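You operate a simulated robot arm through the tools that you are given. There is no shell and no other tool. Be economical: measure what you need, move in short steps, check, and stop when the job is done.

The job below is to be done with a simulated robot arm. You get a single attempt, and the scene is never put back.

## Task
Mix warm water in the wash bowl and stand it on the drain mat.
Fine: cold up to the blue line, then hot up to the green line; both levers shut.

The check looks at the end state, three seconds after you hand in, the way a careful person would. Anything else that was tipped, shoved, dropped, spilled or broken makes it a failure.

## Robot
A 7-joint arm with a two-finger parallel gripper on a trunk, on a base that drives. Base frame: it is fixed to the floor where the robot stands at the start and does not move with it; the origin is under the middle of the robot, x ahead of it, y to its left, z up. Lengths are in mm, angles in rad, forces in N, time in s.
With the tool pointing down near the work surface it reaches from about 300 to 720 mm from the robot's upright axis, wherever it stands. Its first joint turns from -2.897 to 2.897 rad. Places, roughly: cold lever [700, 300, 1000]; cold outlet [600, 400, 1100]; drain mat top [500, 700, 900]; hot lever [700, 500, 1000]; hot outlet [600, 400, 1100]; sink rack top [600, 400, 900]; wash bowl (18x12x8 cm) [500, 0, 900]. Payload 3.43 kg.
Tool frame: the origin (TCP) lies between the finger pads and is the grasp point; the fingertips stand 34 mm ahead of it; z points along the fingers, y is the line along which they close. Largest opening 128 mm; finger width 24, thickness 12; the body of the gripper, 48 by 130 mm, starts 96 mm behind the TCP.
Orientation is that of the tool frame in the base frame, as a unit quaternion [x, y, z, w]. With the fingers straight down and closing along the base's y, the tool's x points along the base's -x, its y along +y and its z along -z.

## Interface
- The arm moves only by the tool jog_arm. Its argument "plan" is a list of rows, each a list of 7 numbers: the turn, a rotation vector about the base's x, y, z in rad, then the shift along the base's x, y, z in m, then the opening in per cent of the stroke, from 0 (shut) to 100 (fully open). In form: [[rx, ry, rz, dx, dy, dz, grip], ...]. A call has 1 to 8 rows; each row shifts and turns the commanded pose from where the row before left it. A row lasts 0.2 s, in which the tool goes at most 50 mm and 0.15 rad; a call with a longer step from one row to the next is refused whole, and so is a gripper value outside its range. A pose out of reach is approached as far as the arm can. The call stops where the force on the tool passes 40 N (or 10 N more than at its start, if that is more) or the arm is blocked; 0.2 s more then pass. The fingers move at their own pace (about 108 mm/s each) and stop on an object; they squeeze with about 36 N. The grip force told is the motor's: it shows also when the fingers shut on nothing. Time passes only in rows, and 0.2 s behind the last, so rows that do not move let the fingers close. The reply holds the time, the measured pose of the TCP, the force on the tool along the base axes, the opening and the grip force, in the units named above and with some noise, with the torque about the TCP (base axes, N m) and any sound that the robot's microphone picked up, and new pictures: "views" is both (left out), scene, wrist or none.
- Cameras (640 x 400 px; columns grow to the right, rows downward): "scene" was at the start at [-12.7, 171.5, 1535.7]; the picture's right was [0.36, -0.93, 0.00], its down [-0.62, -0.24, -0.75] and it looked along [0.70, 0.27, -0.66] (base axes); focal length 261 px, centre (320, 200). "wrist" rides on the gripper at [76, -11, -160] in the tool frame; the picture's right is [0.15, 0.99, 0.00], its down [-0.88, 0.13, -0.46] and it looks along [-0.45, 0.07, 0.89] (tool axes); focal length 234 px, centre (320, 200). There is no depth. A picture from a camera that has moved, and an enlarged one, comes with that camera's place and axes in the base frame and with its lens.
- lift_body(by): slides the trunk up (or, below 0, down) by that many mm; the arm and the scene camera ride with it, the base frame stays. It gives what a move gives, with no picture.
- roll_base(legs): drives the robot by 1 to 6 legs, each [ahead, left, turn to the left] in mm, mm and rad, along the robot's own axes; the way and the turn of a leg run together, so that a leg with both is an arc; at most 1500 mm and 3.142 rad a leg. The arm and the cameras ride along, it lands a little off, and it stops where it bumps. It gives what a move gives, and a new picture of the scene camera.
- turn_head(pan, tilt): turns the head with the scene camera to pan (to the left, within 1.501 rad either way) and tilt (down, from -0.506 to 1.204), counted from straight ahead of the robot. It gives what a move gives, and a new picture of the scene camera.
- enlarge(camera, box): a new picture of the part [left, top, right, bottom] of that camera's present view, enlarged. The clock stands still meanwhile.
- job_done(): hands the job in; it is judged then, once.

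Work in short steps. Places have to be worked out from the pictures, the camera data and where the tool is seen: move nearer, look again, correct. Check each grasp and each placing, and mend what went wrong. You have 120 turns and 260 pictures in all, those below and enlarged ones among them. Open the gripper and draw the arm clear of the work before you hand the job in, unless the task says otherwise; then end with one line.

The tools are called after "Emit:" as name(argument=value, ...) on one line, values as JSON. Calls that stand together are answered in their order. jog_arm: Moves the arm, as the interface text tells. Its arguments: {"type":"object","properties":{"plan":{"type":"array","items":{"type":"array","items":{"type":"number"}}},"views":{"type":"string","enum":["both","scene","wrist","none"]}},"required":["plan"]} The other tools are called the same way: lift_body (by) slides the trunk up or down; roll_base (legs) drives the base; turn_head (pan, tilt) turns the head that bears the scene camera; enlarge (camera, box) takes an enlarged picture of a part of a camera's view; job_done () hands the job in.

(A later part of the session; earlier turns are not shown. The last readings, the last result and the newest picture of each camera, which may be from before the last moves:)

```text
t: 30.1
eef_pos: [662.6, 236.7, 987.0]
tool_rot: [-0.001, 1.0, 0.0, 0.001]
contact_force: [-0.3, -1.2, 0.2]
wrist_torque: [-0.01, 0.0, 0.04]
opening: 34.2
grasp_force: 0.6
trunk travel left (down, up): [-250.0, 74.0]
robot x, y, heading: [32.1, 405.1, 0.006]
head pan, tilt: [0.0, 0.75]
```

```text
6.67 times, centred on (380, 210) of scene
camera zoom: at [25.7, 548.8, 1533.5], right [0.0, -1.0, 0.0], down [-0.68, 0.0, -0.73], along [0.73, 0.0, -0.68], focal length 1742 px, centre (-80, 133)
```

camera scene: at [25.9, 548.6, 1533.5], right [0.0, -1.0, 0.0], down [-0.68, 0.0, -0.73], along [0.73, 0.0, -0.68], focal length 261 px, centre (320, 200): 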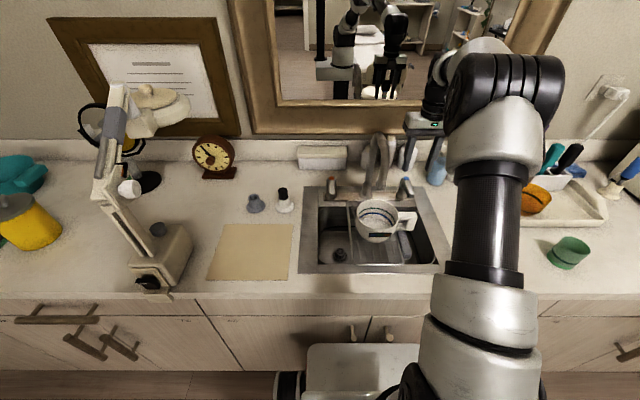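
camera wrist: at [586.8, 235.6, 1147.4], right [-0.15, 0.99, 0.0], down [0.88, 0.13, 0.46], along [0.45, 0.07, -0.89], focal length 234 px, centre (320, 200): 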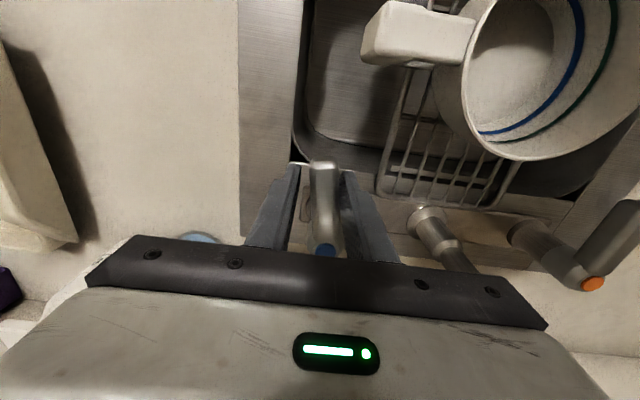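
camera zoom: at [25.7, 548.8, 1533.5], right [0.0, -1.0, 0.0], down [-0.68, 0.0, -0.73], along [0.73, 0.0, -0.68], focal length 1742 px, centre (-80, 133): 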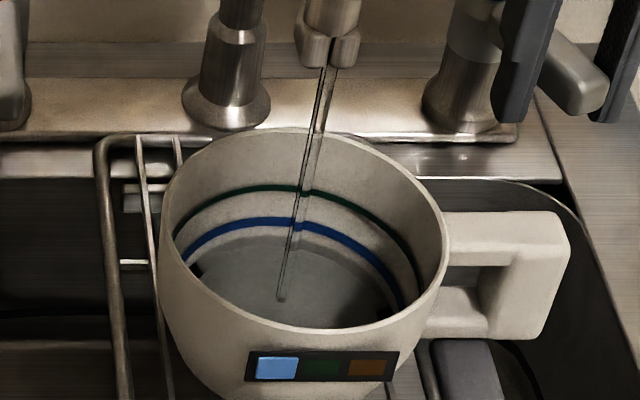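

The edge is at about row 236 and the line is centred at about row 223, rising about 6–7 px/s. I'll hold 0.8 s more.

Emit:
jog_arm(plan=[[0, 0, 0, 0, 0, 0, 26], [0, 0, 0, 0, 0, 0, 26], [0, 0, 0, 0, 0, 0, 26]], views="none")

Emit:
enlarge(camera="scene", box=[340, 180, 420, 240])

Emit:
enlarge(camera="wrist", box=[460, 0, 640, 160])

```text
t: 30.9
eef_pos: [662.4, 237.7, 987.7]
tool_rot: [-0.001, 1.0, 0.001, 0.001]
contact_force: [-1.4, 0.6, -0.1]
wrist_torque: [0.0, 0.01, 0.07]
opening: 34.0
grasp_force: 1.0
trunk travel left (down, up): [-250.0, 74.0]
robot x, y, heading: [33.7, 406.9, 0.001]
head pan, tilt: [0.0, 0.75]
```

```text
6.67 times, centred on (380, 210) of scene
camera zoom: at [25.7, 548.8, 1533.5], right [0.0, -1.0, 0.0], down [-0.68, 0.0, -0.73], along [0.73, 0.0, -0.68], focal length 1742 px, centre (-80, 133)
```

zoom: 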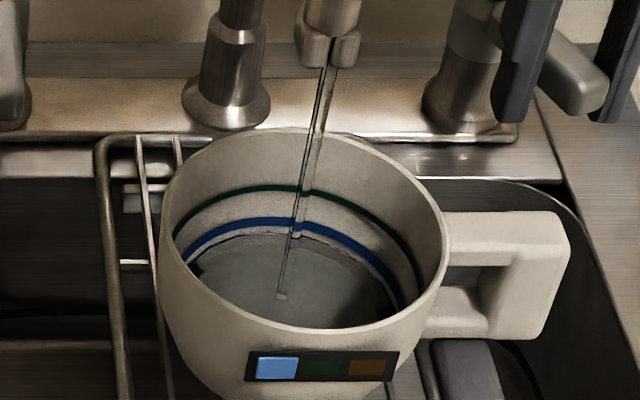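

```text
2.50 times, centred on (550, 80) of wrist
camera zoom: at [586.1, 225.4, 1146.8], right [-0.15, 0.99, 0.0], down [0.88, 0.13, 0.46], along [0.45, 0.07, -0.89], focal length 585 px, centre (-255, 500)
```

zoom: 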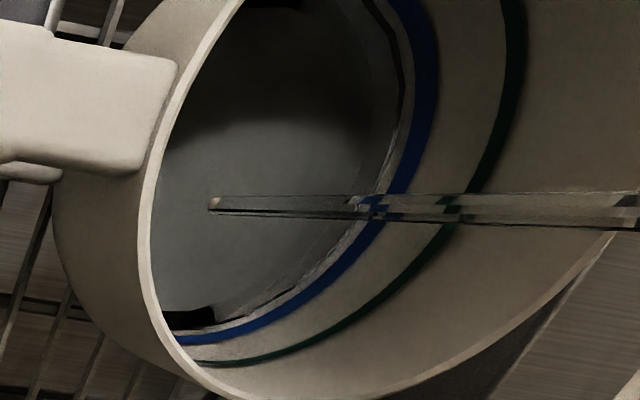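

The surface is just under the blue line's lower edge. I'll wait another 0.4 s, then swing the lever back to shut.

Emit:
jog_arm(plan=[[0, 0, 0, 0, 0, 0, 26], [0, 0, 0, 0, 0, 0, 26], [0, 0, 0, 0, 0.012, 0, 26], [0, 0, 0, 0, 0.01, 0, 26], [0, 0, 0, 0, 0.004, 0, 26]], views="wrist")

Emit:
enlarge(camera="scene", box=[340, 170, 420, 240])

```text
t: 32.1
eef_pos: [662.4, 261.6, 986.7]
tool_rot: [-0.001, 1.0, 0.001, 0.001]
contact_force: [-0.1, -0.3, 0.2]
wrist_torque: [-0.04, 0.02, 0.04]
opening: 33.1
grasp_force: 0.2
trunk travel left (down, up): [-250.0, 74.0]
robot x, y, heading: [33.3, 406.5, 0.001]
head pan, tilt: [0.0, 0.75]
camera wrist: at [586.4, 251.2, 1146.6], right [-0.15, 0.99, 0.0], down [0.88, 0.13, 0.46], along [0.45, 0.07, -0.89], focal length 234 px, centre (320, 200)
```

wrist: 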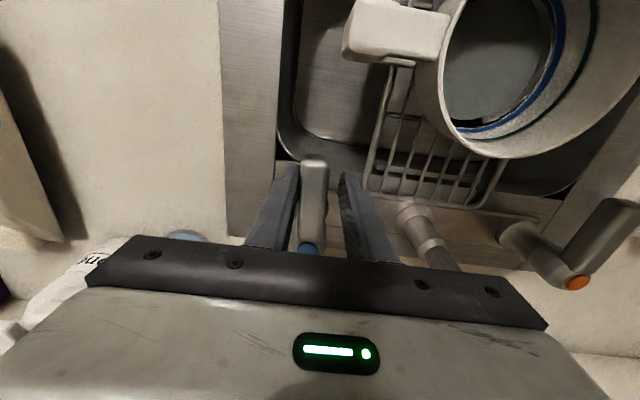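

```text
5.71 times, centred on (380, 205) of scene
camera zoom: at [25.6, 548.7, 1533.5], right [0.0, -1.0, 0.0], down [-0.68, 0.0, -0.73], along [0.73, 0.0, -0.68], focal length 1493 px, centre (-23, 171)
```

zoom: 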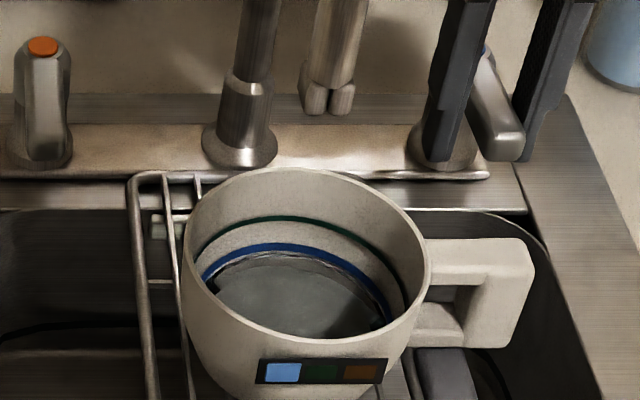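

The stream has stopped. I'll zoom in closer to judge the level against the blue line.

Emit:
enlarge(camera="scene", box=[350, 200, 400, 235])

Emit:
enlarge(camera="wrist", box=[430, 60, 560, 160])

```text
11.43 times, centred on (375, 218) of scene
camera zoom: at [25.6, 548.7, 1533.5], right [0.0, -1.0, 0.0], down [-0.68, 0.0, -0.73], along [0.73, 0.0, -0.68], focal length 2986 px, centre (-309, 0)
```

zoom: 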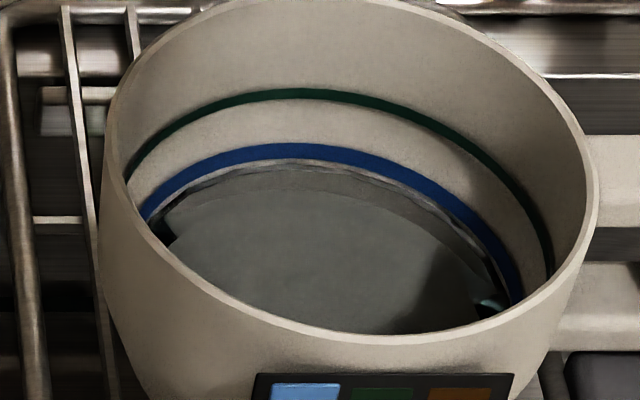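

```text
4.00 times, centred on (495, 110) of wrist
camera zoom: at [586.4, 251.2, 1146.6], right [-0.15, 0.99, 0.0], down [0.88, 0.13, 0.46], along [0.45, 0.07, -0.89], focal length 937 px, centre (-380, 560)
```

zoom: 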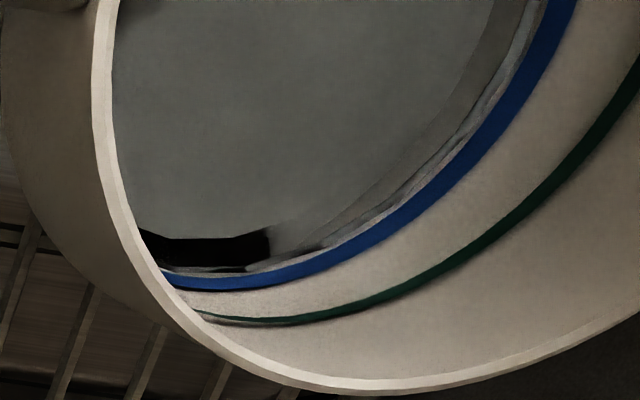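

The level is at the lower edge of the blue line, so I'll top up a short pulse (about 0.6 s) to bring it onto the line.

Emit:
jog_arm(plan=[[0, 0, 0, 0, -0.012, 0, 26], [0, 0, 0, 0, -0.012, 0, 26], [0, 0, 0, 0, 0, 0, 26], [0, 0, 0, 0, 0, 0, 26], [0, 0, 0, 0, 0.012, 0, 26], [0, 0, 0, 0, 0.01, 0, 26], [0, 0, 0, 0, 0.004, 0, 26]], views="none")

Emit:
enlarge(camera="scene", box=[350, 200, 400, 235])

Emit:
enlarge(camera="wrist", box=[430, 60, 560, 160])

```text
t: 33.7
eef_pos: [663.2, 263.8, 987.2]
tool_rot: [-0.001, 1.0, 0.002, 0.001]
contact_force: [-0.4, 0.5, 0.1]
wrist_torque: [-0.01, -0.01, -0.04]
opening: 33.2
grasp_force: 0.2
trunk travel left (down, up): [-250.0, 74.0]
robot x, y, heading: [32.3, 405.8, 0.002]
head pan, tilt: [0.0, 0.75]
```

```text
11.43 times, centred on (375, 218) of scene
camera zoom: at [25.7, 548.7, 1533.5], right [0.0, -1.0, 0.0], down [-0.68, 0.0, -0.73], along [0.73, 0.0, -0.68], focal length 2986 px, centre (-309, 0)
```

zoom: 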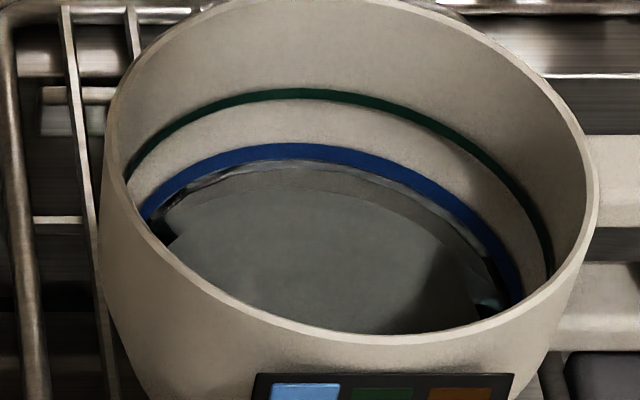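

```text
4.00 times, centred on (495, 110) of wrist
camera zoom: at [585.8, 253.5, 1147.2], right [-0.15, 0.99, 0.0], down [0.88, 0.13, 0.46], along [0.45, 0.07, -0.89], focal length 937 px, centre (-380, 560)
```

zoom: 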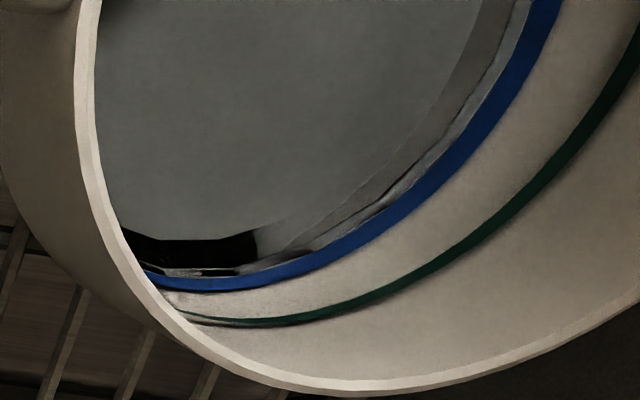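

Level rose slightly and is now just entering the line's lower edge. One more, slightly longer pulse.

Emit:
jog_arm(plan=[[0, 0, 0, 0, -0.013, 0, 26], [0, 0, 0, 0, -0.013, 0, 26], [0, 0, 0, 0, 0, 0, 26], [0, 0, 0, 0, 0, 0, 26], [0, 0, 0, 0, 0, 0, 26], [0, 0, 0, 0, 0.013, 0, 26], [0, 0, 0, 0, 0.01, 0, 26], [0, 0, 0, 0, 0.004, 0, 26]], views="none")

Emit:
enlarge(camera="scene", box=[350, 200, 400, 235])

Emit:
enlarge(camera="wrist", box=[430, 60, 560, 160])

```text
t: 35.5
eef_pos: [662.0, 266.0, 987.3]
tool_rot: [-0.001, 1.0, -0.001, 0.0]
contact_force: [0.3, -1.8, -0.2]
wrist_torque: [-0.04, 0.04, -0.02]
opening: 34.3
grasp_force: 1.1
trunk travel left (down, up): [-250.0, 74.0]
robot x, y, heading: [36.4, 411.4, -0.002]
head pan, tilt: [0.0, 0.75]
```

```text
11.43 times, centred on (375, 218) of scene
camera zoom: at [25.7, 548.5, 1533.5], right [0.0, -1.0, 0.0], down [-0.68, 0.0, -0.73], along [0.73, 0.0, -0.68], focal length 2986 px, centre (-309, 0)
```

zoom: 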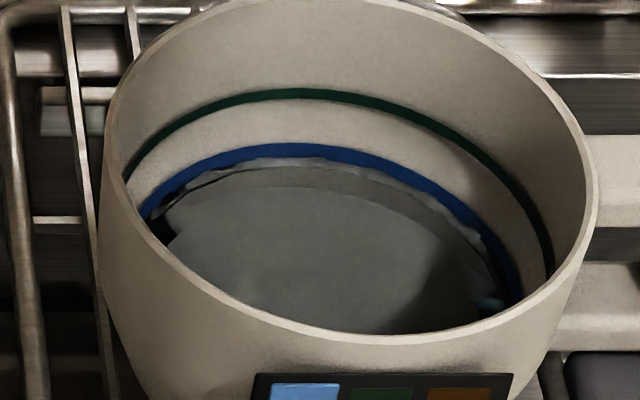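

```text
4.00 times, centred on (495, 110) of wrist
camera zoom: at [586.2, 254.7, 1147.3], right [-0.15, 0.99, 0.0], down [0.88, 0.13, 0.46], along [0.45, 0.07, -0.89], focal length 937 px, centre (-380, 560)
```

zoom: 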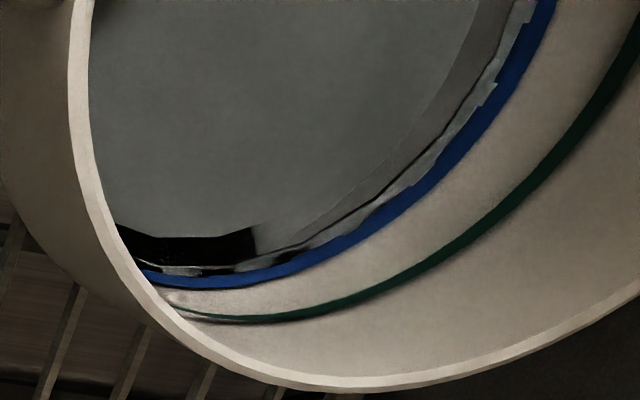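

The waterline is now partway up the blue line. I'll lift off the cold lever and back away, so I can go around the spout to the hot lever.

Emit:
jog_arm(plan=[[0, 0, 0, 0, -0.003, 0.01, 40], [0, 0, 0, 0, -0.002, 0.04, 40], [0, 0, 0, 0, 0, 0.045, 40], [0, 0, 0, -0.04, 0, 0.02, 40], [0, 0, 0, -0.045, 0, 0, 40], [0, 0, 0, -0.045, 0, 0, 40], [0, 0, 0, -0.045, 0, 0, 40], [0, 0, 0, -0.03, 0, 0, 40]], views="none")

Emit:
enlarge(camera="scene", box=[310, 120, 430, 230])

```text
t: 37.3
eef_pos: [456.0, 263.5, 1101.9]
tool_rot: [-0.001, 1.0, 0.001, 0.002]
contact_force: [0.0, 0.9, 0.4]
wrist_torque: [-0.02, 0.01, 0.01]
opening: 51.3
grasp_force: 0.2
trunk travel left (down, up): [-250.0, 74.0]
robot x, y, heading: [34.1, 408.5, 0.002]
head pan, tilt: [0.0, 0.75]
```

```text
3.64 times, centred on (370, 175) of scene
camera zoom: at [25.5, 548.7, 1533.5], right [0.0, -1.0, 0.0], down [-0.68, 0.0, -0.73], along [0.73, 0.0, -0.68], focal length 950 px, centre (138, 291)
```

zoom: 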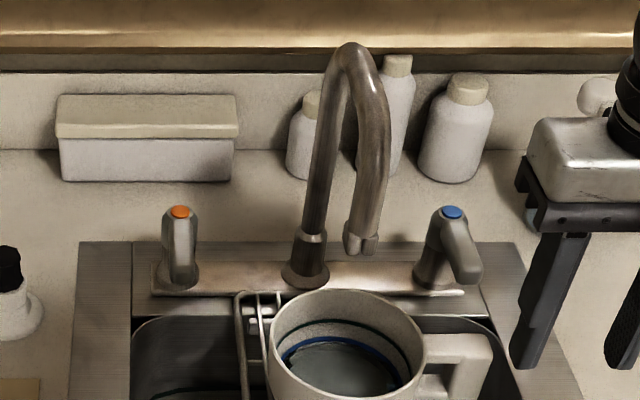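

The cold lever is back in its original closed position and nothing drips. I'll go around in front of the spout to the hot lever.

Emit:
jog_arm(plan=[[0, 0, 0, 0, 0.04, 0, 40], [0, 0, 0, 0, 0.045, 0, 40], [0, 0, 0, 0, 0.045, 0, 40], [0, 0, 0, 0, 0.045, 0, 40], [0, 0, 0, 0, 0.045, 0, 40], [0, 0, 0, 0, 0.027, 0, 40]], views="none")

Emit:
jog_arm(plan=[[0, 0, 0, 0.035, 0, 0, 40], [0, 0, 0, 0.045, 0, 0, 40], [0, 0, 0, 0.045, 0, 0, 40], [0, 0, 0, 0.045, 0, 0, 40], [0, 0, 0, 0.035, 0, 0, 40]], views="both")

```text
t: 38.7
eef_pos: [454.7, 509.3, 1102.1]
tool_rot: [0.0, 1.0, 0.0, 0.002]
contact_force: [0.5, -0.3, -0.2]
wrist_torque: [0.0, 0.05, 0.01]
opening: 51.1
grasp_force: 0.0
trunk travel left (down, up): [-250.0, 74.0]
robot x, y, heading: [35.5, 408.9, 0.002]
head pan, tilt: [0.0, 0.75]
```

```text
t: 39.9
eef_pos: [662.1, 507.4, 1098.4]
tool_rot: [-0.001, 1.0, 0.0, 0.0]
contact_force: [0.1, 0.2, -0.2]
wrist_torque: [0.01, 0.01, -0.04]
opening: 51.1
grasp_force: 0.2
trunk travel left (down, up): [-250.0, 74.0]
robot x, y, heading: [32.8, 409.0, -0.002]
head pan, tilt: [0.0, 0.75]
camera scene: at [25.9, 548.8, 1533.5], right [0.0, -1.0, 0.0], down [-0.68, 0.0, -0.73], along [0.73, 0.0, -0.68], focal length 261 px, centre (320, 200)
camera wrist: at [585.2, 495.9, 1258.8], right [-0.15, 0.99, 0.0], down [0.88, 0.13, 0.46], along [0.45, 0.07, -0.89], focal length 234 px, centre (320, 200)
```

scene: 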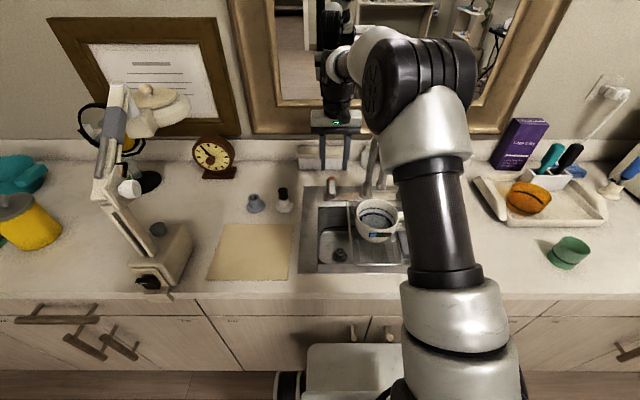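
wrist: 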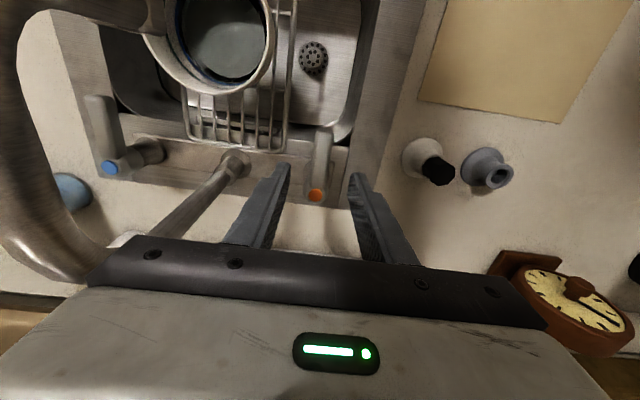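

Both cameras still see the bowl, and the hot lever arm lies between the fingers. I'll lower and narrow around it.

Emit:
jog_arm(plan=[[0, 0, 0, 0.001, 0.002, -0.03, 45], [0, 0, 0, 0, 0, -0.03, 45], [0, 0, 0, 0, 0, -0.03, 45], [0, 0, 0, 0, 0, -0.021, 45], [0, 0, 0, 0, 0, 0, 26], [0, 0, 0, 0, 0, 0, 26]], views="both")

Emit:
enlarge(camera="scene", box=[310, 120, 430, 230])

```text
t: 41.3
eef_pos: [665.9, 509.6, 989.6]
tool_rot: [-0.001, 1.0, 0.001, 0.001]
contact_force: [-0.4, -0.5, -0.4]
wrist_torque: [0.0, 0.02, -0.01]
opening: 32.9
grasp_force: 0.0
trunk travel left (down, up): [-250.0, 74.0]
robot x, y, heading: [37.7, 410.1, 0.001]
head pan, tilt: [0.0, 0.75]
camera scene: at [25.6, 548.7, 1533.5], right [0.0, -1.0, 0.0], down [-0.68, 0.0, -0.73], along [0.73, 0.0, -0.68], focal length 261 px, centre (320, 200)
camera wrist: at [588.2, 498.5, 1149.3], right [-0.15, 0.99, 0.0], down [0.88, 0.13, 0.46], along [0.45, 0.07, -0.89], focal length 234 px, centre (320, 200)
```

scene: 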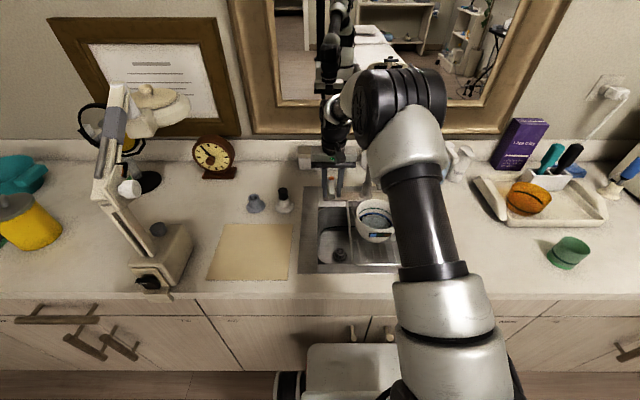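
wrist: 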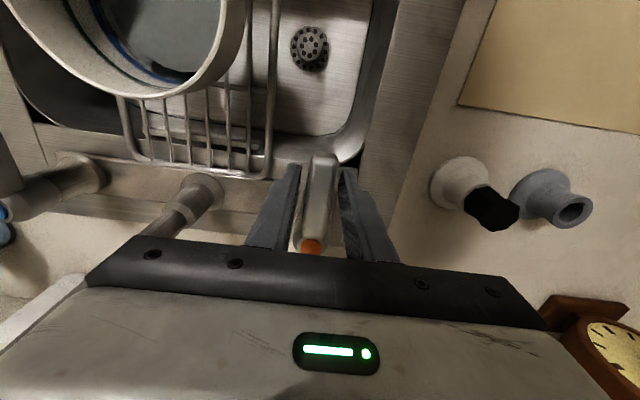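

```text
3.64 times, centred on (370, 175) of scene
camera zoom: at [25.6, 548.7, 1533.5], right [0.0, -1.0, 0.0], down [-0.68, 0.0, -0.73], along [0.73, 0.0, -0.68], focal length 950 px, centre (138, 291)
```

zoom: 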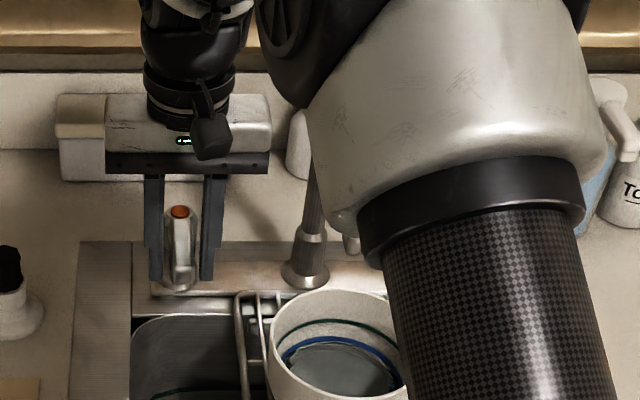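

I'll push the hot lever outward (+y) by the amount that worked on the cold side, mirrored.

Emit:
jog_arm(plan=[[0, 0, 0, 0, 0.006, 0, 26], [0, 0, 0, 0, 0.006, 0, 26], [0, 0, 0, 0, 0.006, 0, 26], [0, 0, 0, 0, 0.004, 0, 26]], views="none")

Emit:
enlarge(camera="scene", box=[340, 180, 420, 240])

Emit:
enlarge(camera="wrist", box=[0, 0, 360, 280])

```text
t: 42.3
eef_pos: [664.7, 531.6, 989.9]
tool_rot: [-0.001, 1.0, 0.001, 0.0]
contact_force: [-0.4, -0.2, 0.5]
wrist_torque: [0.04, 0.04, -0.05]
opening: 34.0
grasp_force: 0.7
trunk travel left (down, up): [-250.0, 74.0]
robot x, y, heading: [33.7, 409.7, 0.004]
head pan, tilt: [0.0, 0.75]
```

```text
6.67 times, centred on (380, 210) of scene
camera zoom: at [25.6, 548.7, 1533.5], right [0.0, -1.0, 0.0], down [-0.68, 0.0, -0.73], along [0.73, 0.0, -0.68], focal length 1742 px, centre (-80, 133)
```

zoom: 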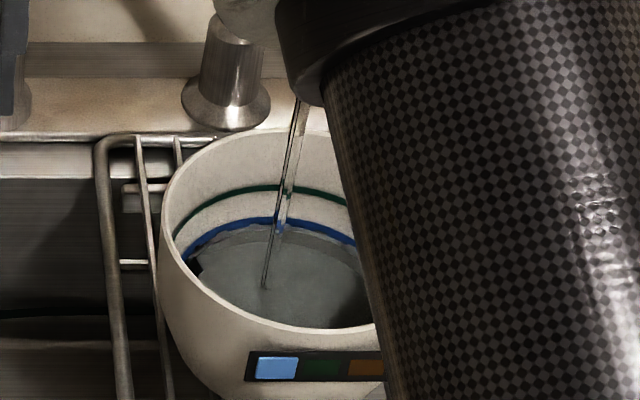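

```text
1.43 times, centred on (180, 140) of wrist
camera zoom: at [587.2, 520.3, 1150.2], right [-0.15, 0.99, 0.0], down [0.88, 0.13, 0.46], along [0.45, 0.07, -0.89], focal length 334 px, centre (520, 286)
```

zoom: 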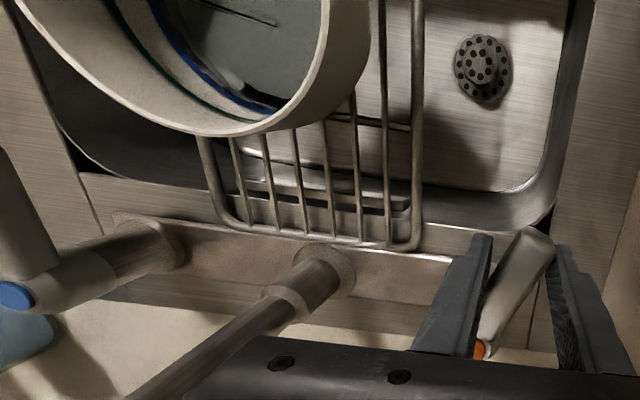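

Hot water is flowing into the bowl. The green line is about 34 px above, so I expect about 6 s. I'll hold 1.8 s and check.

Emit:
jog_arm(plan=[[0, 0, 0, 0, 0, 0, 26], [0, 0, 0, 0, 0, 0, 26], [0, 0, 0, 0, 0, 0, 26], [0, 0, 0, 0, 0, 0, 26], [0, 0, 0, 0, 0, 0, 26], [0, 0, 0, 0, 0, 0, 26], [0, 0, 0, 0, 0, 0, 26], [0, 0, 0, 0, 0, 0, 26]], views="none")

Emit:
enlarge(camera="scene", box=[340, 180, 420, 240])

```text
t: 44.1
eef_pos: [663.6, 531.6, 989.5]
tool_rot: [-0.001, 1.0, 0.0, 0.001]
contact_force: [0.2, -0.5, 0.5]
wrist_torque: [-0.01, 0.0, -0.03]
opening: 34.1
grasp_force: 0.2
trunk travel left (down, up): [-250.0, 74.0]
robot x, y, heading: [31.9, 405.0, 0.004]
head pan, tilt: [0.0, 0.75]
```

```text
6.67 times, centred on (380, 210) of scene
camera zoom: at [25.6, 548.7, 1533.5], right [0.0, -1.0, 0.0], down [-0.68, 0.0, -0.73], along [0.73, 0.0, -0.68], focal length 1742 px, centre (-80, 133)
```

zoom: 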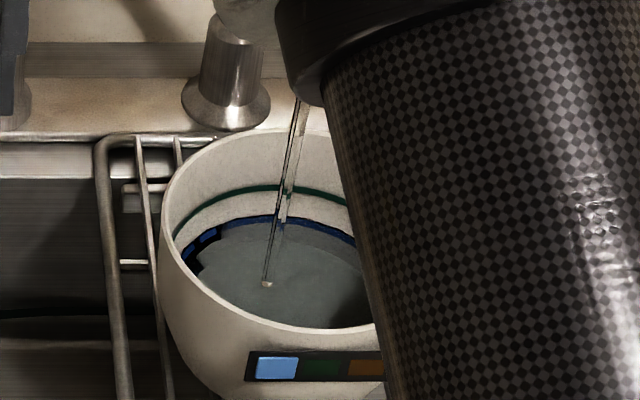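

The level has now risen past most of the blue line. I'll hold another 1.8 s.

Emit:
jog_arm(plan=[[0, 0, 0, 0, 0, 0, 26], [0, 0, 0, 0, 0, 0, 26], [0, 0, 0, 0, 0, 0, 26], [0, 0, 0, 0, 0, 0, 26], [0, 0, 0, 0, 0, 0, 26], [0, 0, 0, 0, 0, 0, 26], [0, 0, 0, 0, 0, 0, 26], [0, 0, 0, 0, 0, 0, 26]], views="none")

Emit:
enlarge(camera="scene", box=[340, 180, 420, 240])

```text
t: 45.9
eef_pos: [663.9, 532.0, 990.7]
tool_rot: [-0.001, 1.0, 0.0, 0.0]
contact_force: [-1.2, 0.6, 1.1]
wrist_torque: [-0.04, 0.01, -0.01]
opening: 33.7
grasp_force: 0.6
trunk travel left (down, up): [-250.0, 74.0]
robot x, y, heading: [36.3, 407.1, -0.0]
head pan, tilt: [0.0, 0.75]
```

```text
6.67 times, centred on (380, 210) of scene
camera zoom: at [25.6, 548.7, 1533.5], right [0.0, -1.0, 0.0], down [-0.68, 0.0, -0.73], along [0.73, 0.0, -0.68], focal length 1742 px, centre (-80, 133)
```

zoom: 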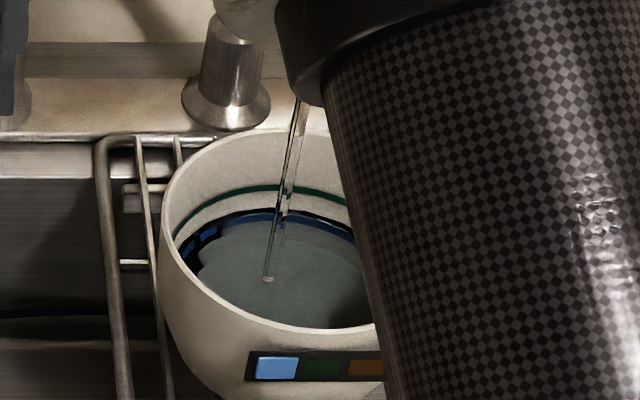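

The surface edge is at about row 209 and the green line at about row 188. I'll hold another 1.8 s.

Emit:
jog_arm(plan=[[0, 0, 0, 0, 0, 0, 26], [0, 0, 0, 0, 0, 0, 26], [0, 0, 0, 0, 0, 0, 26], [0, 0, 0, 0, 0, 0, 26], [0, 0, 0, 0, 0, 0, 26], [0, 0, 0, 0, 0, 0, 26], [0, 0, 0, 0, 0, 0, 26], [0, 0, 0, 0, 0, 0, 26]], views="none")

Emit:
enlarge(camera="scene", box=[340, 180, 420, 240])

Emit:
enlarge(camera="wrist", box=[0, 0, 240, 130])

```text
t: 47.7
eef_pos: [662.7, 532.0, 990.7]
tool_rot: [0.0, 1.0, 0.001, 0.002]
contact_force: [-0.2, -0.9, 0.6]
wrist_torque: [0.0, 0.01, -0.02]
opening: 33.6
grasp_force: 0.6
trunk travel left (down, up): [-250.0, 74.0]
robot x, y, heading: [32.9, 406.7, 0.005]
head pan, tilt: [0.0, 0.75]
```

```text
6.67 times, centred on (380, 210) of scene
camera zoom: at [25.6, 548.7, 1533.5], right [0.0, -1.0, 0.0], down [-0.68, 0.0, -0.73], along [0.73, 0.0, -0.68], focal length 1742 px, centre (-80, 133)
```

zoom: 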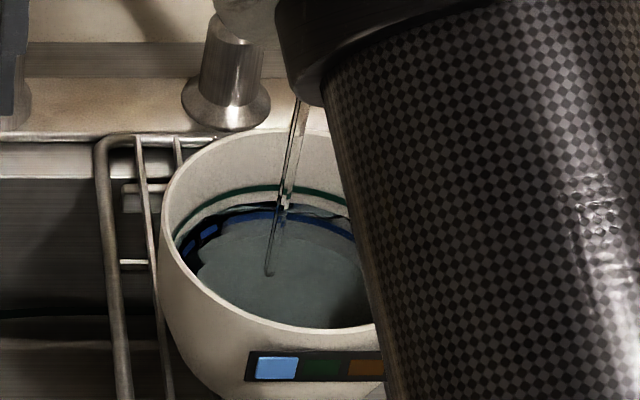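

```text
2.67 times, centred on (120, 65) of wrist
camera zoom: at [587.3, 520.3, 1150.0], right [-0.15, 0.99, 0.0], down [0.88, 0.13, 0.46], along [0.45, 0.07, -0.89], focal length 624 px, centre (853, 560)
```

zoom: 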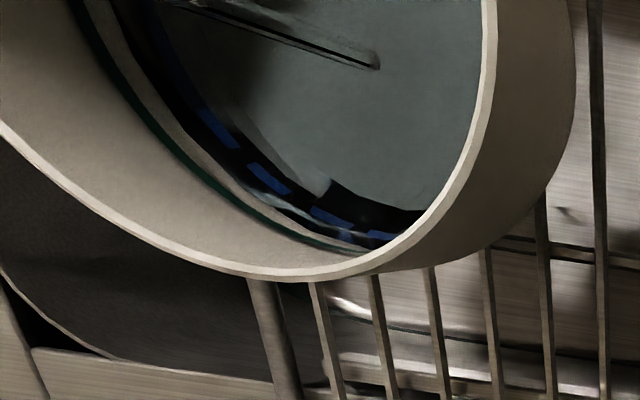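

The edge is now at about row 203, roughly 10 px below the green line. Another 1.8 s hold.

Emit:
jog_arm(plan=[[0, 0, 0, 0, 0, 0, 26], [0, 0, 0, 0, 0, 0, 26], [0, 0, 0, 0, 0, 0, 26], [0, 0, 0, 0, 0, 0, 26], [0, 0, 0, 0, 0, 0, 26], [0, 0, 0, 0, 0, 0, 26], [0, 0, 0, 0, 0, 0, 26], [0, 0, 0, 0, 0, 0, 26]], views="none")

Emit:
enlarge(camera="scene", box=[350, 200, 400, 235])

Emit:
enlarge(camera="wrist", box=[0, 0, 240, 130])

```text
t: 49.5
eef_pos: [662.9, 531.6, 990.6]
tool_rot: [-0.001, 1.0, 0.0, 0.001]
contact_force: [-0.9, -0.2, -0.5]
wrist_torque: [0.0, 0.0, 0.01]
opening: 33.9
grasp_force: 0.9
trunk travel left (down, up): [-250.0, 74.0]
robot x, y, heading: [32.0, 408.3, 0.002]
head pan, tilt: [0.0, 0.75]
```

```text
11.43 times, centred on (375, 218) of scene
camera zoom: at [25.6, 548.7, 1533.5], right [0.0, -1.0, 0.0], down [-0.68, 0.0, -0.73], along [0.73, 0.0, -0.68], focal length 2986 px, centre (-309, 0)
```

zoom: 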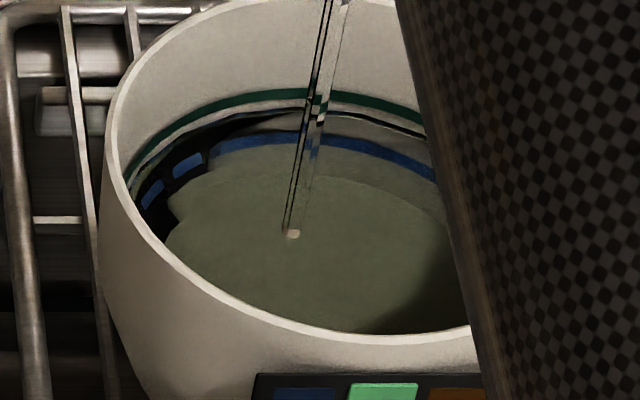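

```text
2.67 times, centred on (120, 65) of wrist
camera zoom: at [587.3, 520.3, 1150.0], right [-0.15, 0.99, 0.0], down [0.88, 0.13, 0.46], along [0.45, 0.07, -0.89], focal length 624 px, centre (853, 560)
```

zoom: 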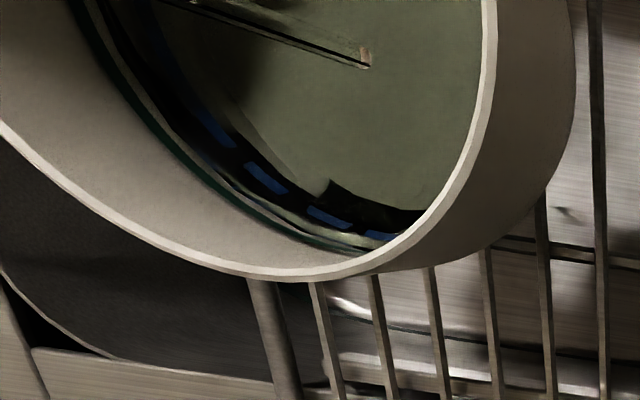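

The green light is on and the surface is just under the green line. I'll hold 1.0 s more, then swing the lever shut.

Emit:
jog_arm(plan=[[0, 0, 0, 0, 0, 0, 26], [0, 0, 0, 0, 0, 0, 26], [0, 0, 0, 0, 0, 0, 26], [0, 0, 0, 0, 0, 0, 26], [0, 0, 0, 0, 0, 0, 26], [0, 0, 0, 0, -0.013, 0, 26], [0, 0, 0, 0, -0.01, 0, 26], [0, 0, 0, 0, -0.004, 0, 26]], views="none")

Emit:
enlarge(camera="scene", box=[350, 200, 400, 235])

Emit:
enlarge(camera="wrist", box=[0, 0, 360, 280])

```text
t: 51.3
eef_pos: [661.9, 504.5, 991.2]
tool_rot: [0.0, 1.0, 0.001, 0.001]
contact_force: [0.4, 0.0, 0.4]
wrist_torque: [-0.01, -0.01, -0.01]
opening: 33.6
grasp_force: 0.7
trunk travel left (down, up): [-250.0, 74.0]
robot x, y, heading: [36.9, 409.2, -0.002]
head pan, tilt: [0.0, 0.75]
```

```text
11.43 times, centred on (375, 218) of scene
camera zoom: at [25.7, 548.7, 1533.5], right [0.0, -1.0, 0.0], down [-0.68, 0.0, -0.73], along [0.73, 0.0, -0.68], focal length 2986 px, centre (-309, 0)
```

zoom: 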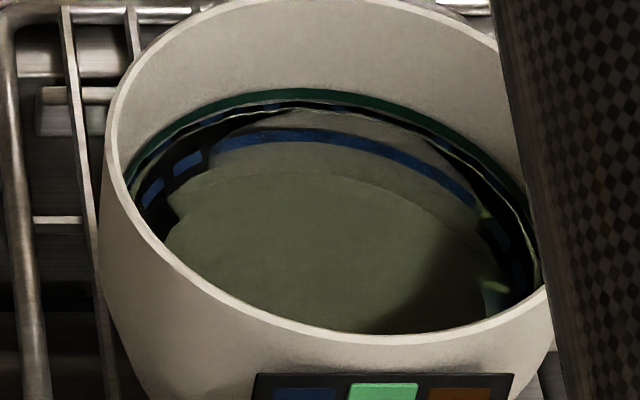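

```text
1.43 times, centred on (180, 140) of wrist
camera zoom: at [587.0, 492.9, 1151.4], right [-0.15, 0.99, 0.0], down [0.88, 0.13, 0.46], along [0.45, 0.07, -0.89], focal length 334 px, centre (520, 286)
```

zoom: 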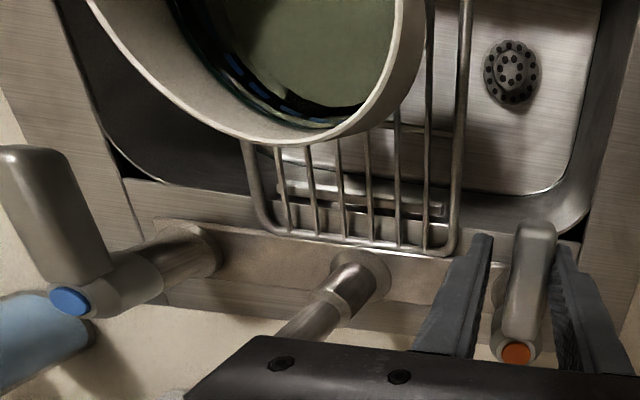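

Flow is off and the surface sits right at the green line's lower edge. As with blue, one short pulse will bring it onto the line.

Emit:
jog_arm(plan=[[0, 0, 0, 0, 0.013, 0, 26], [0, 0, 0, 0, 0.013, 0, 26], [0, 0, 0, 0, 0, 0, 26], [0, 0, 0, 0, 0, 0, 26], [0, 0, 0, 0, 0, 0, 26], [0, 0, 0, 0, -0.014, 0, 26], [0, 0, 0, 0, -0.01, 0, 26], [0, 0, 0, 0, -0.004, 0, 26]], views="none")

Emit:
enlarge(camera="scene", box=[350, 200, 400, 235])

```text
t: 53.1
eef_pos: [664.1, 505.4, 992.5]
tool_rot: [0.0, 1.0, 0.0, 0.001]
contact_force: [-0.5, 2.1, 0.2]
wrist_torque: [0.01, -0.04, -0.01]
opening: 33.8
grasp_force: 0.7
trunk travel left (down, up): [-250.0, 74.0]
robot x, y, heading: [33.2, 403.6, -0.005]
head pan, tilt: [0.0, 0.75]
```

```text
11.43 times, centred on (375, 218) of scene
camera zoom: at [25.7, 548.8, 1533.5], right [0.0, -1.0, 0.0], down [-0.68, 0.0, -0.73], along [0.73, 0.0, -0.68], focal length 2986 px, centre (-309, 0)
```

zoom: 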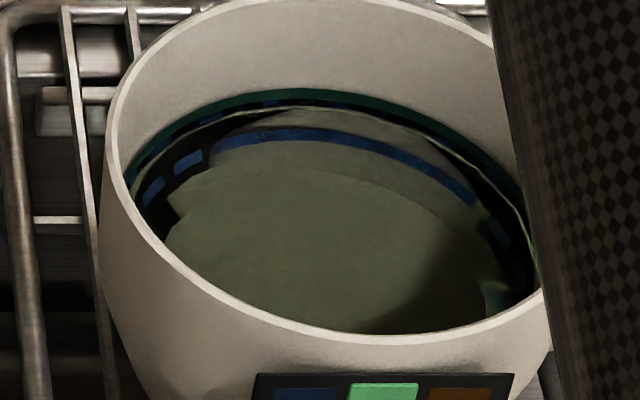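

The level is on the green line, with the green light on and the lever against its stop. I'll lift off and back away.

Emit:
jog_arm(plan=[[0, 0, 0, 0, 0.003, 0.01, 40], [0, 0, 0, 0, 0.002, 0.04, 40], [0, 0, 0, 0, 0, 0.045, 40], [0, 0, 0, -0.04, 0, 0.02, 40], [0, 0, 0, -0.045, 0, 0, 40], [0, 0, 0, -0.045, 0, 0, 40], [0, 0, 0, -0.045, 0, 0, 40], [0, 0, 0, -0.03, 0, 0, 40]], views="none")

Emit:
jog_arm(plan=[[0, 0, 0, 0, -0.04, 0, 40], [0, 0, 0, 0, -0.045, 0, 40], [0, 0, 0, 0, -0.045, 0, 40], [0, 0, 0.14, 0, -0.045, 0, 40], [0, 0, 0.14, 0, -0.045, 0, 40], [0, 0, 0.14, 0, -0.035, 0, 40], [0, 0, 0.14, 0, -0.03, 0, 40], [0, 0, 0.14, 0, -0.015, 0, 40]], views="none")

Emit:
jog_arm(plan=[[0, 0, 0.145, 0.005, 0, 0, 40], [0, 0, 0.145, 0.015, 0, 0, 40], [0, 0, 0.145, 0.015, 0, 0, 40], [0, 0, 0.145, 0.015, 0, 0, 40], [0, 0, 0.145, 0.015, 0, 0, 40], [0, 0, 0.146, 0.015, 0, 0, 40]], views="both")

Emit:
enlarge(camera="scene", box=[310, 120, 430, 230])

```text
t: 54.9
eef_pos: [460.0, 507.5, 1104.1]
tool_rot: [-0.001, 1.0, 0.0, 0.001]
contact_force: [0.7, 0.1, 0.6]
wrist_torque: [0.01, -0.01, 0.0]
opening: 51.3
grasp_force: 0.0
trunk travel left (down, up): [-250.0, 74.0]
robot x, y, heading: [35.7, 403.8, 0.003]
head pan, tilt: [0.0, 0.75]
```

```text
t: 56.7
eef_pos: [458.7, 206.3, 1104.5]
tool_rot: [-0.345, 0.939, 0.001, 0.001]
contact_force: [-0.5, 0.9, -0.7]
wrist_torque: [-0.01, 0.01, 0.04]
opening: 51.3
grasp_force: 0.0
trunk travel left (down, up): [-250.0, 74.0]
robot x, y, heading: [33.1, 405.1, 0.003]
head pan, tilt: [0.0, 0.75]
```

```text
t: 58.1
eef_pos: [538.6, 207.2, 1106.4]
tool_rot: [0.708, -0.706, 0.0, -0.001]
contact_force: [-0.7, 0.1, -0.4]
wrist_torque: [0.01, 0.01, 0.04]
opening: 51.3
grasp_force: 0.0
trunk travel left (down, up): [-250.0, 74.0]
robot x, y, heading: [34.7, 412.1, 0.001]
head pan, tilt: [0.0, 0.75]
camera scene: at [25.7, 548.7, 1533.5], right [0.0, -1.0, 0.0], down [-0.68, 0.0, -0.73], along [0.73, 0.0, -0.68], focal length 261 px, centre (320, 200)
camera wrist: at [549.9, 131.7, 1266.3], right [-0.99, -0.15, 0.0], down [-0.13, 0.88, 0.46], along [-0.07, 0.45, -0.89], focal length 234 px, centre (320, 200)
```

scene: 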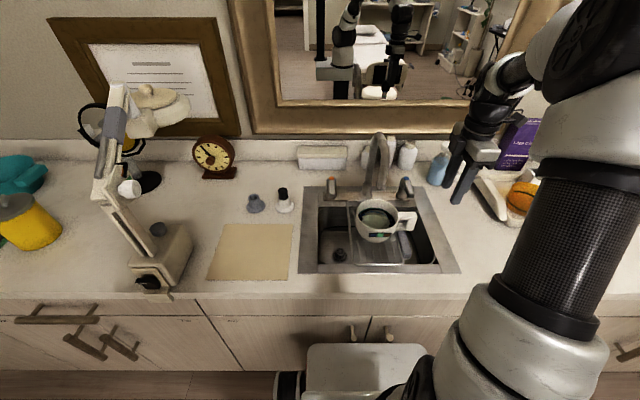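
wrist: 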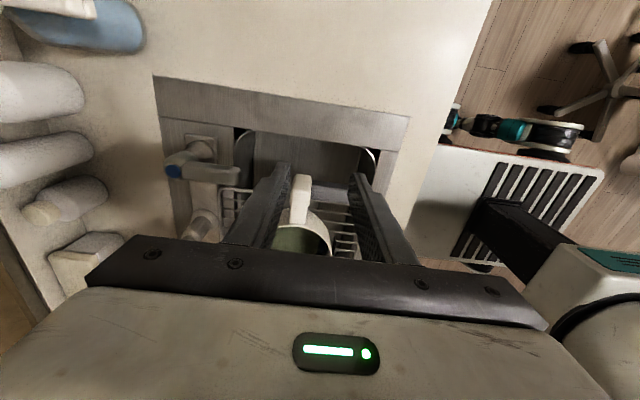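

```text
3.64 times, centred on (370, 175) of scene
camera zoom: at [25.7, 548.7, 1533.5], right [0.0, -1.0, 0.0], down [-0.68, 0.0, -0.73], along [0.73, 0.0, -0.68], focal length 950 px, centre (138, 291)
```

zoom: 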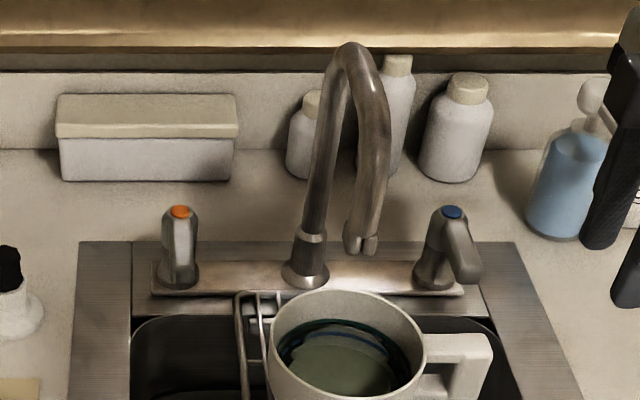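

Both levers are back in their original positions and nothing drips. I'll go above the handle (at about x 557, y 292) and descend to the same grasp as before.

Emit:
jog_arm(plan=[[0, 0, 0, 0.009, 0.04, 0, 45], [0, 0, 0, 0.008, 0.043, 0, 45], [0, 0, 0, 0, 0, -0.03, 45], [0, 0, 0, 0, 0, -0.035, 45], [0, 0, 0, 0, 0, -0.025, 45]], views="wrist")

Emit:
enlarge(camera="scene", box=[320, 150, 430, 280])

```text
t: 59.3
eef_pos: [558.5, 289.9, 1016.9]
tool_rot: [0.708, -0.706, -0.001, -0.002]
contact_force: [-0.3, 0.3, 0.5]
wrist_torque: [-0.01, -0.02, -0.03]
opening: 57.3
grasp_force: 0.0
trunk travel left (down, up): [-250.0, 74.0]
robot x, y, heading: [32.9, 407.0, 0.002]
head pan, tilt: [0.0, 0.75]
camera wrist: at [568.4, 215.2, 1176.1], right [-0.99, -0.15, 0.0], down [-0.13, 0.88, 0.46], along [-0.07, 0.45, -0.89], focal length 234 px, centre (320, 200)
```

wrist: 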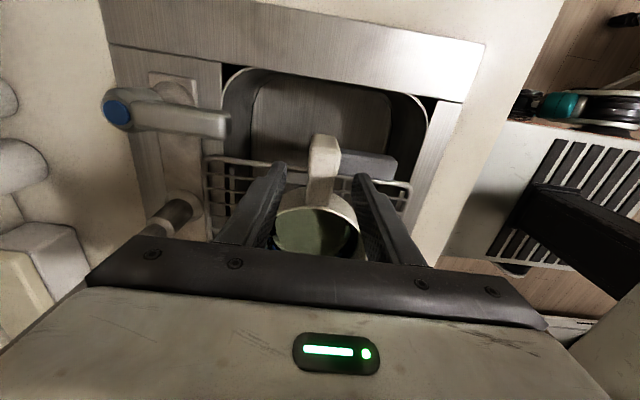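

```text
3.08 times, centred on (375, 215) of scene
camera zoom: at [25.8, 548.7, 1533.5], right [0.0, -1.0, 0.0], down [-0.68, 0.0, -0.73], along [0.73, 0.0, -0.68], focal length 804 px, centre (151, 154)
```

zoom: 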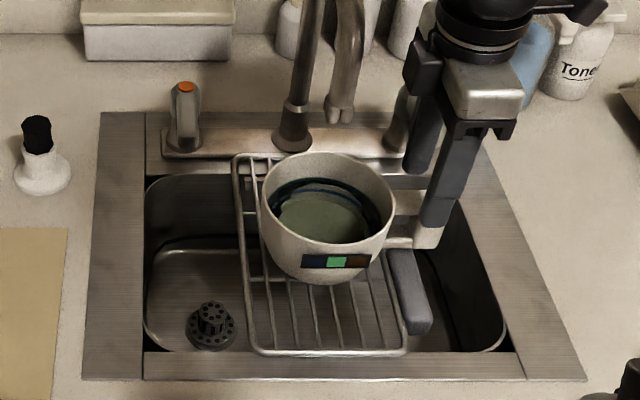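

The fingers are astride the handle. I'll descend to z≈950 and close.

Emit:
jog_arm(plan=[[0, 0, 0, 0, 0.001, -0.025, 45], [0, 0, 0, 0, 0.001, -0.025, 45], [0, 0, 0, 0, 0, -0.015, 45], [0, 0, 0, 0, 0, 0, 20], [0, 0, 0, 0, 0, 0, 0], [0, 0, 0, 0, 0, 0, 0], [0, 0, 0, 0, 0, 0, 0]], views="wrist")

Emit:
enlarge(camera="scene", box=[320, 150, 430, 280])

```text
t: 60.9
eef_pos: [557.5, 293.2, 951.3]
tool_rot: [0.708, -0.707, 0.0, 0.0]
contact_force: [-0.5, -1.1, 3.1]
wrist_torque: [0.29, -0.32, 0.02]
opening: 27.6
grasp_force: 35.9
trunk travel left (down, up): [-250.0, 74.0]
robot x, y, heading: [38.4, 407.0, 0.005]
head pan, tilt: [0.0, 0.75]
camera wrist: at [568.5, 217.1, 1110.9], right [-0.99, -0.15, 0.0], down [-0.13, 0.88, 0.46], along [-0.07, 0.45, -0.89], focal length 234 px, centre (320, 200)
```

wrist: 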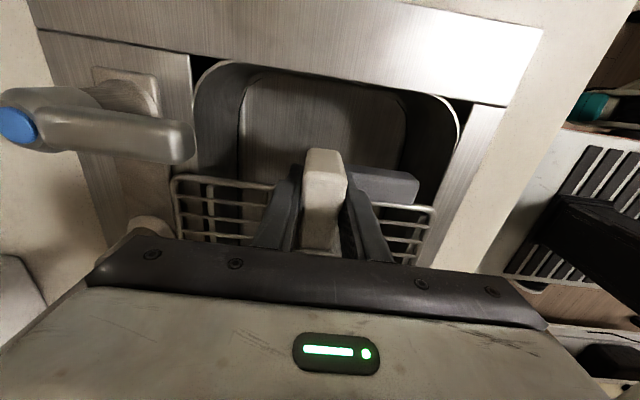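

```text
3.08 times, centred on (375, 215) of scene
camera zoom: at [25.3, 548.7, 1533.5], right [0.0, -1.0, 0.0], down [-0.68, 0.0, -0.73], along [0.73, 0.0, -0.68], focal length 804 px, centre (151, 154)
```

zoom: 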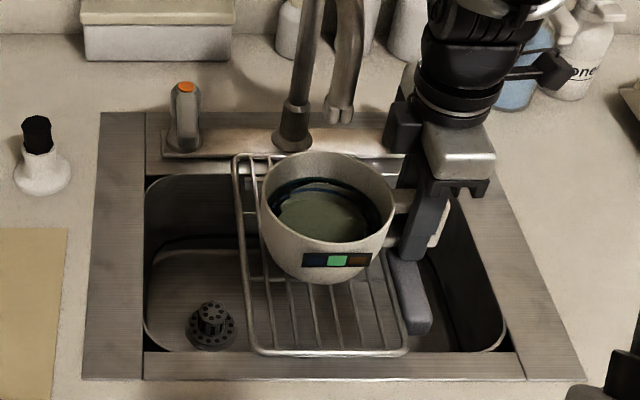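

Gripped at full force. I'll lift slowly by 10 mm and check for slipping or tilting.

Emit:
jog_arm(plan=[[0, 0, 0, 0, 0, 0.002, 0], [0, 0, 0, 0, 0, 0.002, 0], [0, 0, 0, 0, 0, 0.002, 0], [0, 0, 0, 0, 0, 0.002, 0], [0, 0, 0, 0, 0, 0.002, 0], [0, 0, 0, 0, 0, 0, 0]], views="none")

Emit:
enlarge(camera="scene", box=[320, 150, 430, 280])

```text
t: 62.3
eef_pos: [555.1, 292.8, 960.4]
tool_rot: [0.707, -0.707, -0.001, 0.0]
contact_force: [-0.7, -1.0, -4.5]
wrist_torque: [-0.28, 0.0, -0.03]
opening: 27.7
grasp_force: 35.8
trunk travel left (down, up): [-250.0, 74.0]
robot x, y, heading: [33.7, 405.5, 0.002]
head pan, tilt: [0.0, 0.75]
```

```text
3.08 times, centred on (375, 215) of scene
camera zoom: at [26.0, 548.7, 1533.5], right [0.0, -1.0, 0.0], down [-0.68, 0.0, -0.73], along [0.73, 0.0, -0.68], focal length 804 px, centre (151, 154)
```

zoom: 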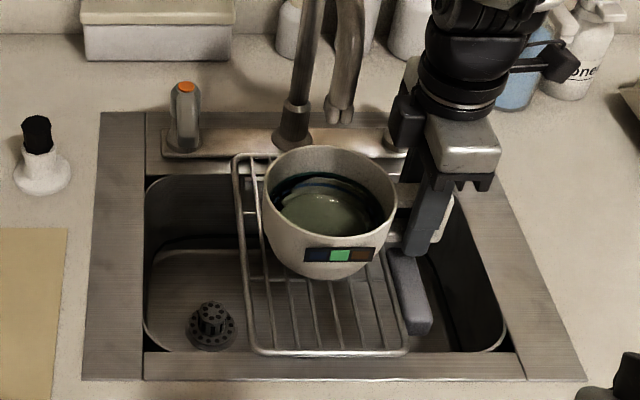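

The hold is firm (about 5 N, 0.28 N·m) and the bowl is level. I'll continue up slowly another 30 mm, staying below the nozzle.

Emit:
jog_arm(plan=[[0, 0, 0, 0, 0, 0.002, 0], [0, 0, 0, 0, 0, 0.004, 0], [0, 0, 0, 0, 0, 0.006, 0], [0, 0, 0, 0, 0, 0.006, 0], [0, 0, 0, 0, 0, 0.006, 0], [0, 0, 0, 0, 0, 0.004, 0], [0, 0, 0, 0, 0, 0.002, 0], [0, 0, 0, 0, 0, 0, 0]], views="none")

Emit:
enlarge(camera="scene", box=[320, 150, 430, 280])

```text
t: 64.1
eef_pos: [556.0, 291.8, 991.4]
tool_rot: [0.708, -0.706, -0.001, 0.0]
contact_force: [1.2, 0.7, -5.7]
wrist_torque: [-0.29, 0.01, 0.0]
opening: 27.9
grasp_force: 36.0
trunk travel left (down, up): [-250.0, 74.0]
robot x, y, heading: [36.4, 408.5, 0.002]
head pan, tilt: [0.0, 0.75]
```

```text
3.08 times, centred on (375, 215) of scene
camera zoom: at [26.0, 548.7, 1533.5], right [0.0, -1.0, 0.0], down [-0.68, 0.0, -0.73], along [0.73, 0.0, -0.68], focal length 804 px, centre (151, 154)
```

zoom: 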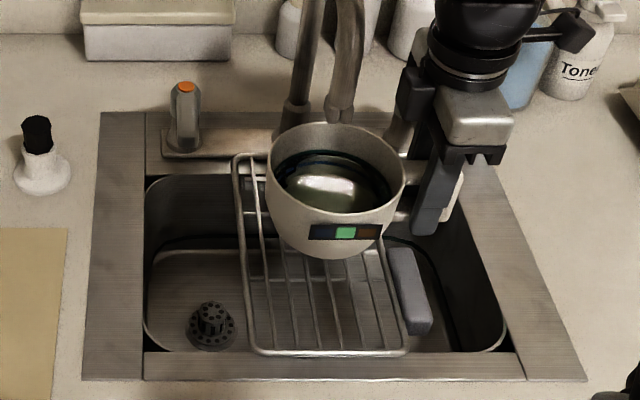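

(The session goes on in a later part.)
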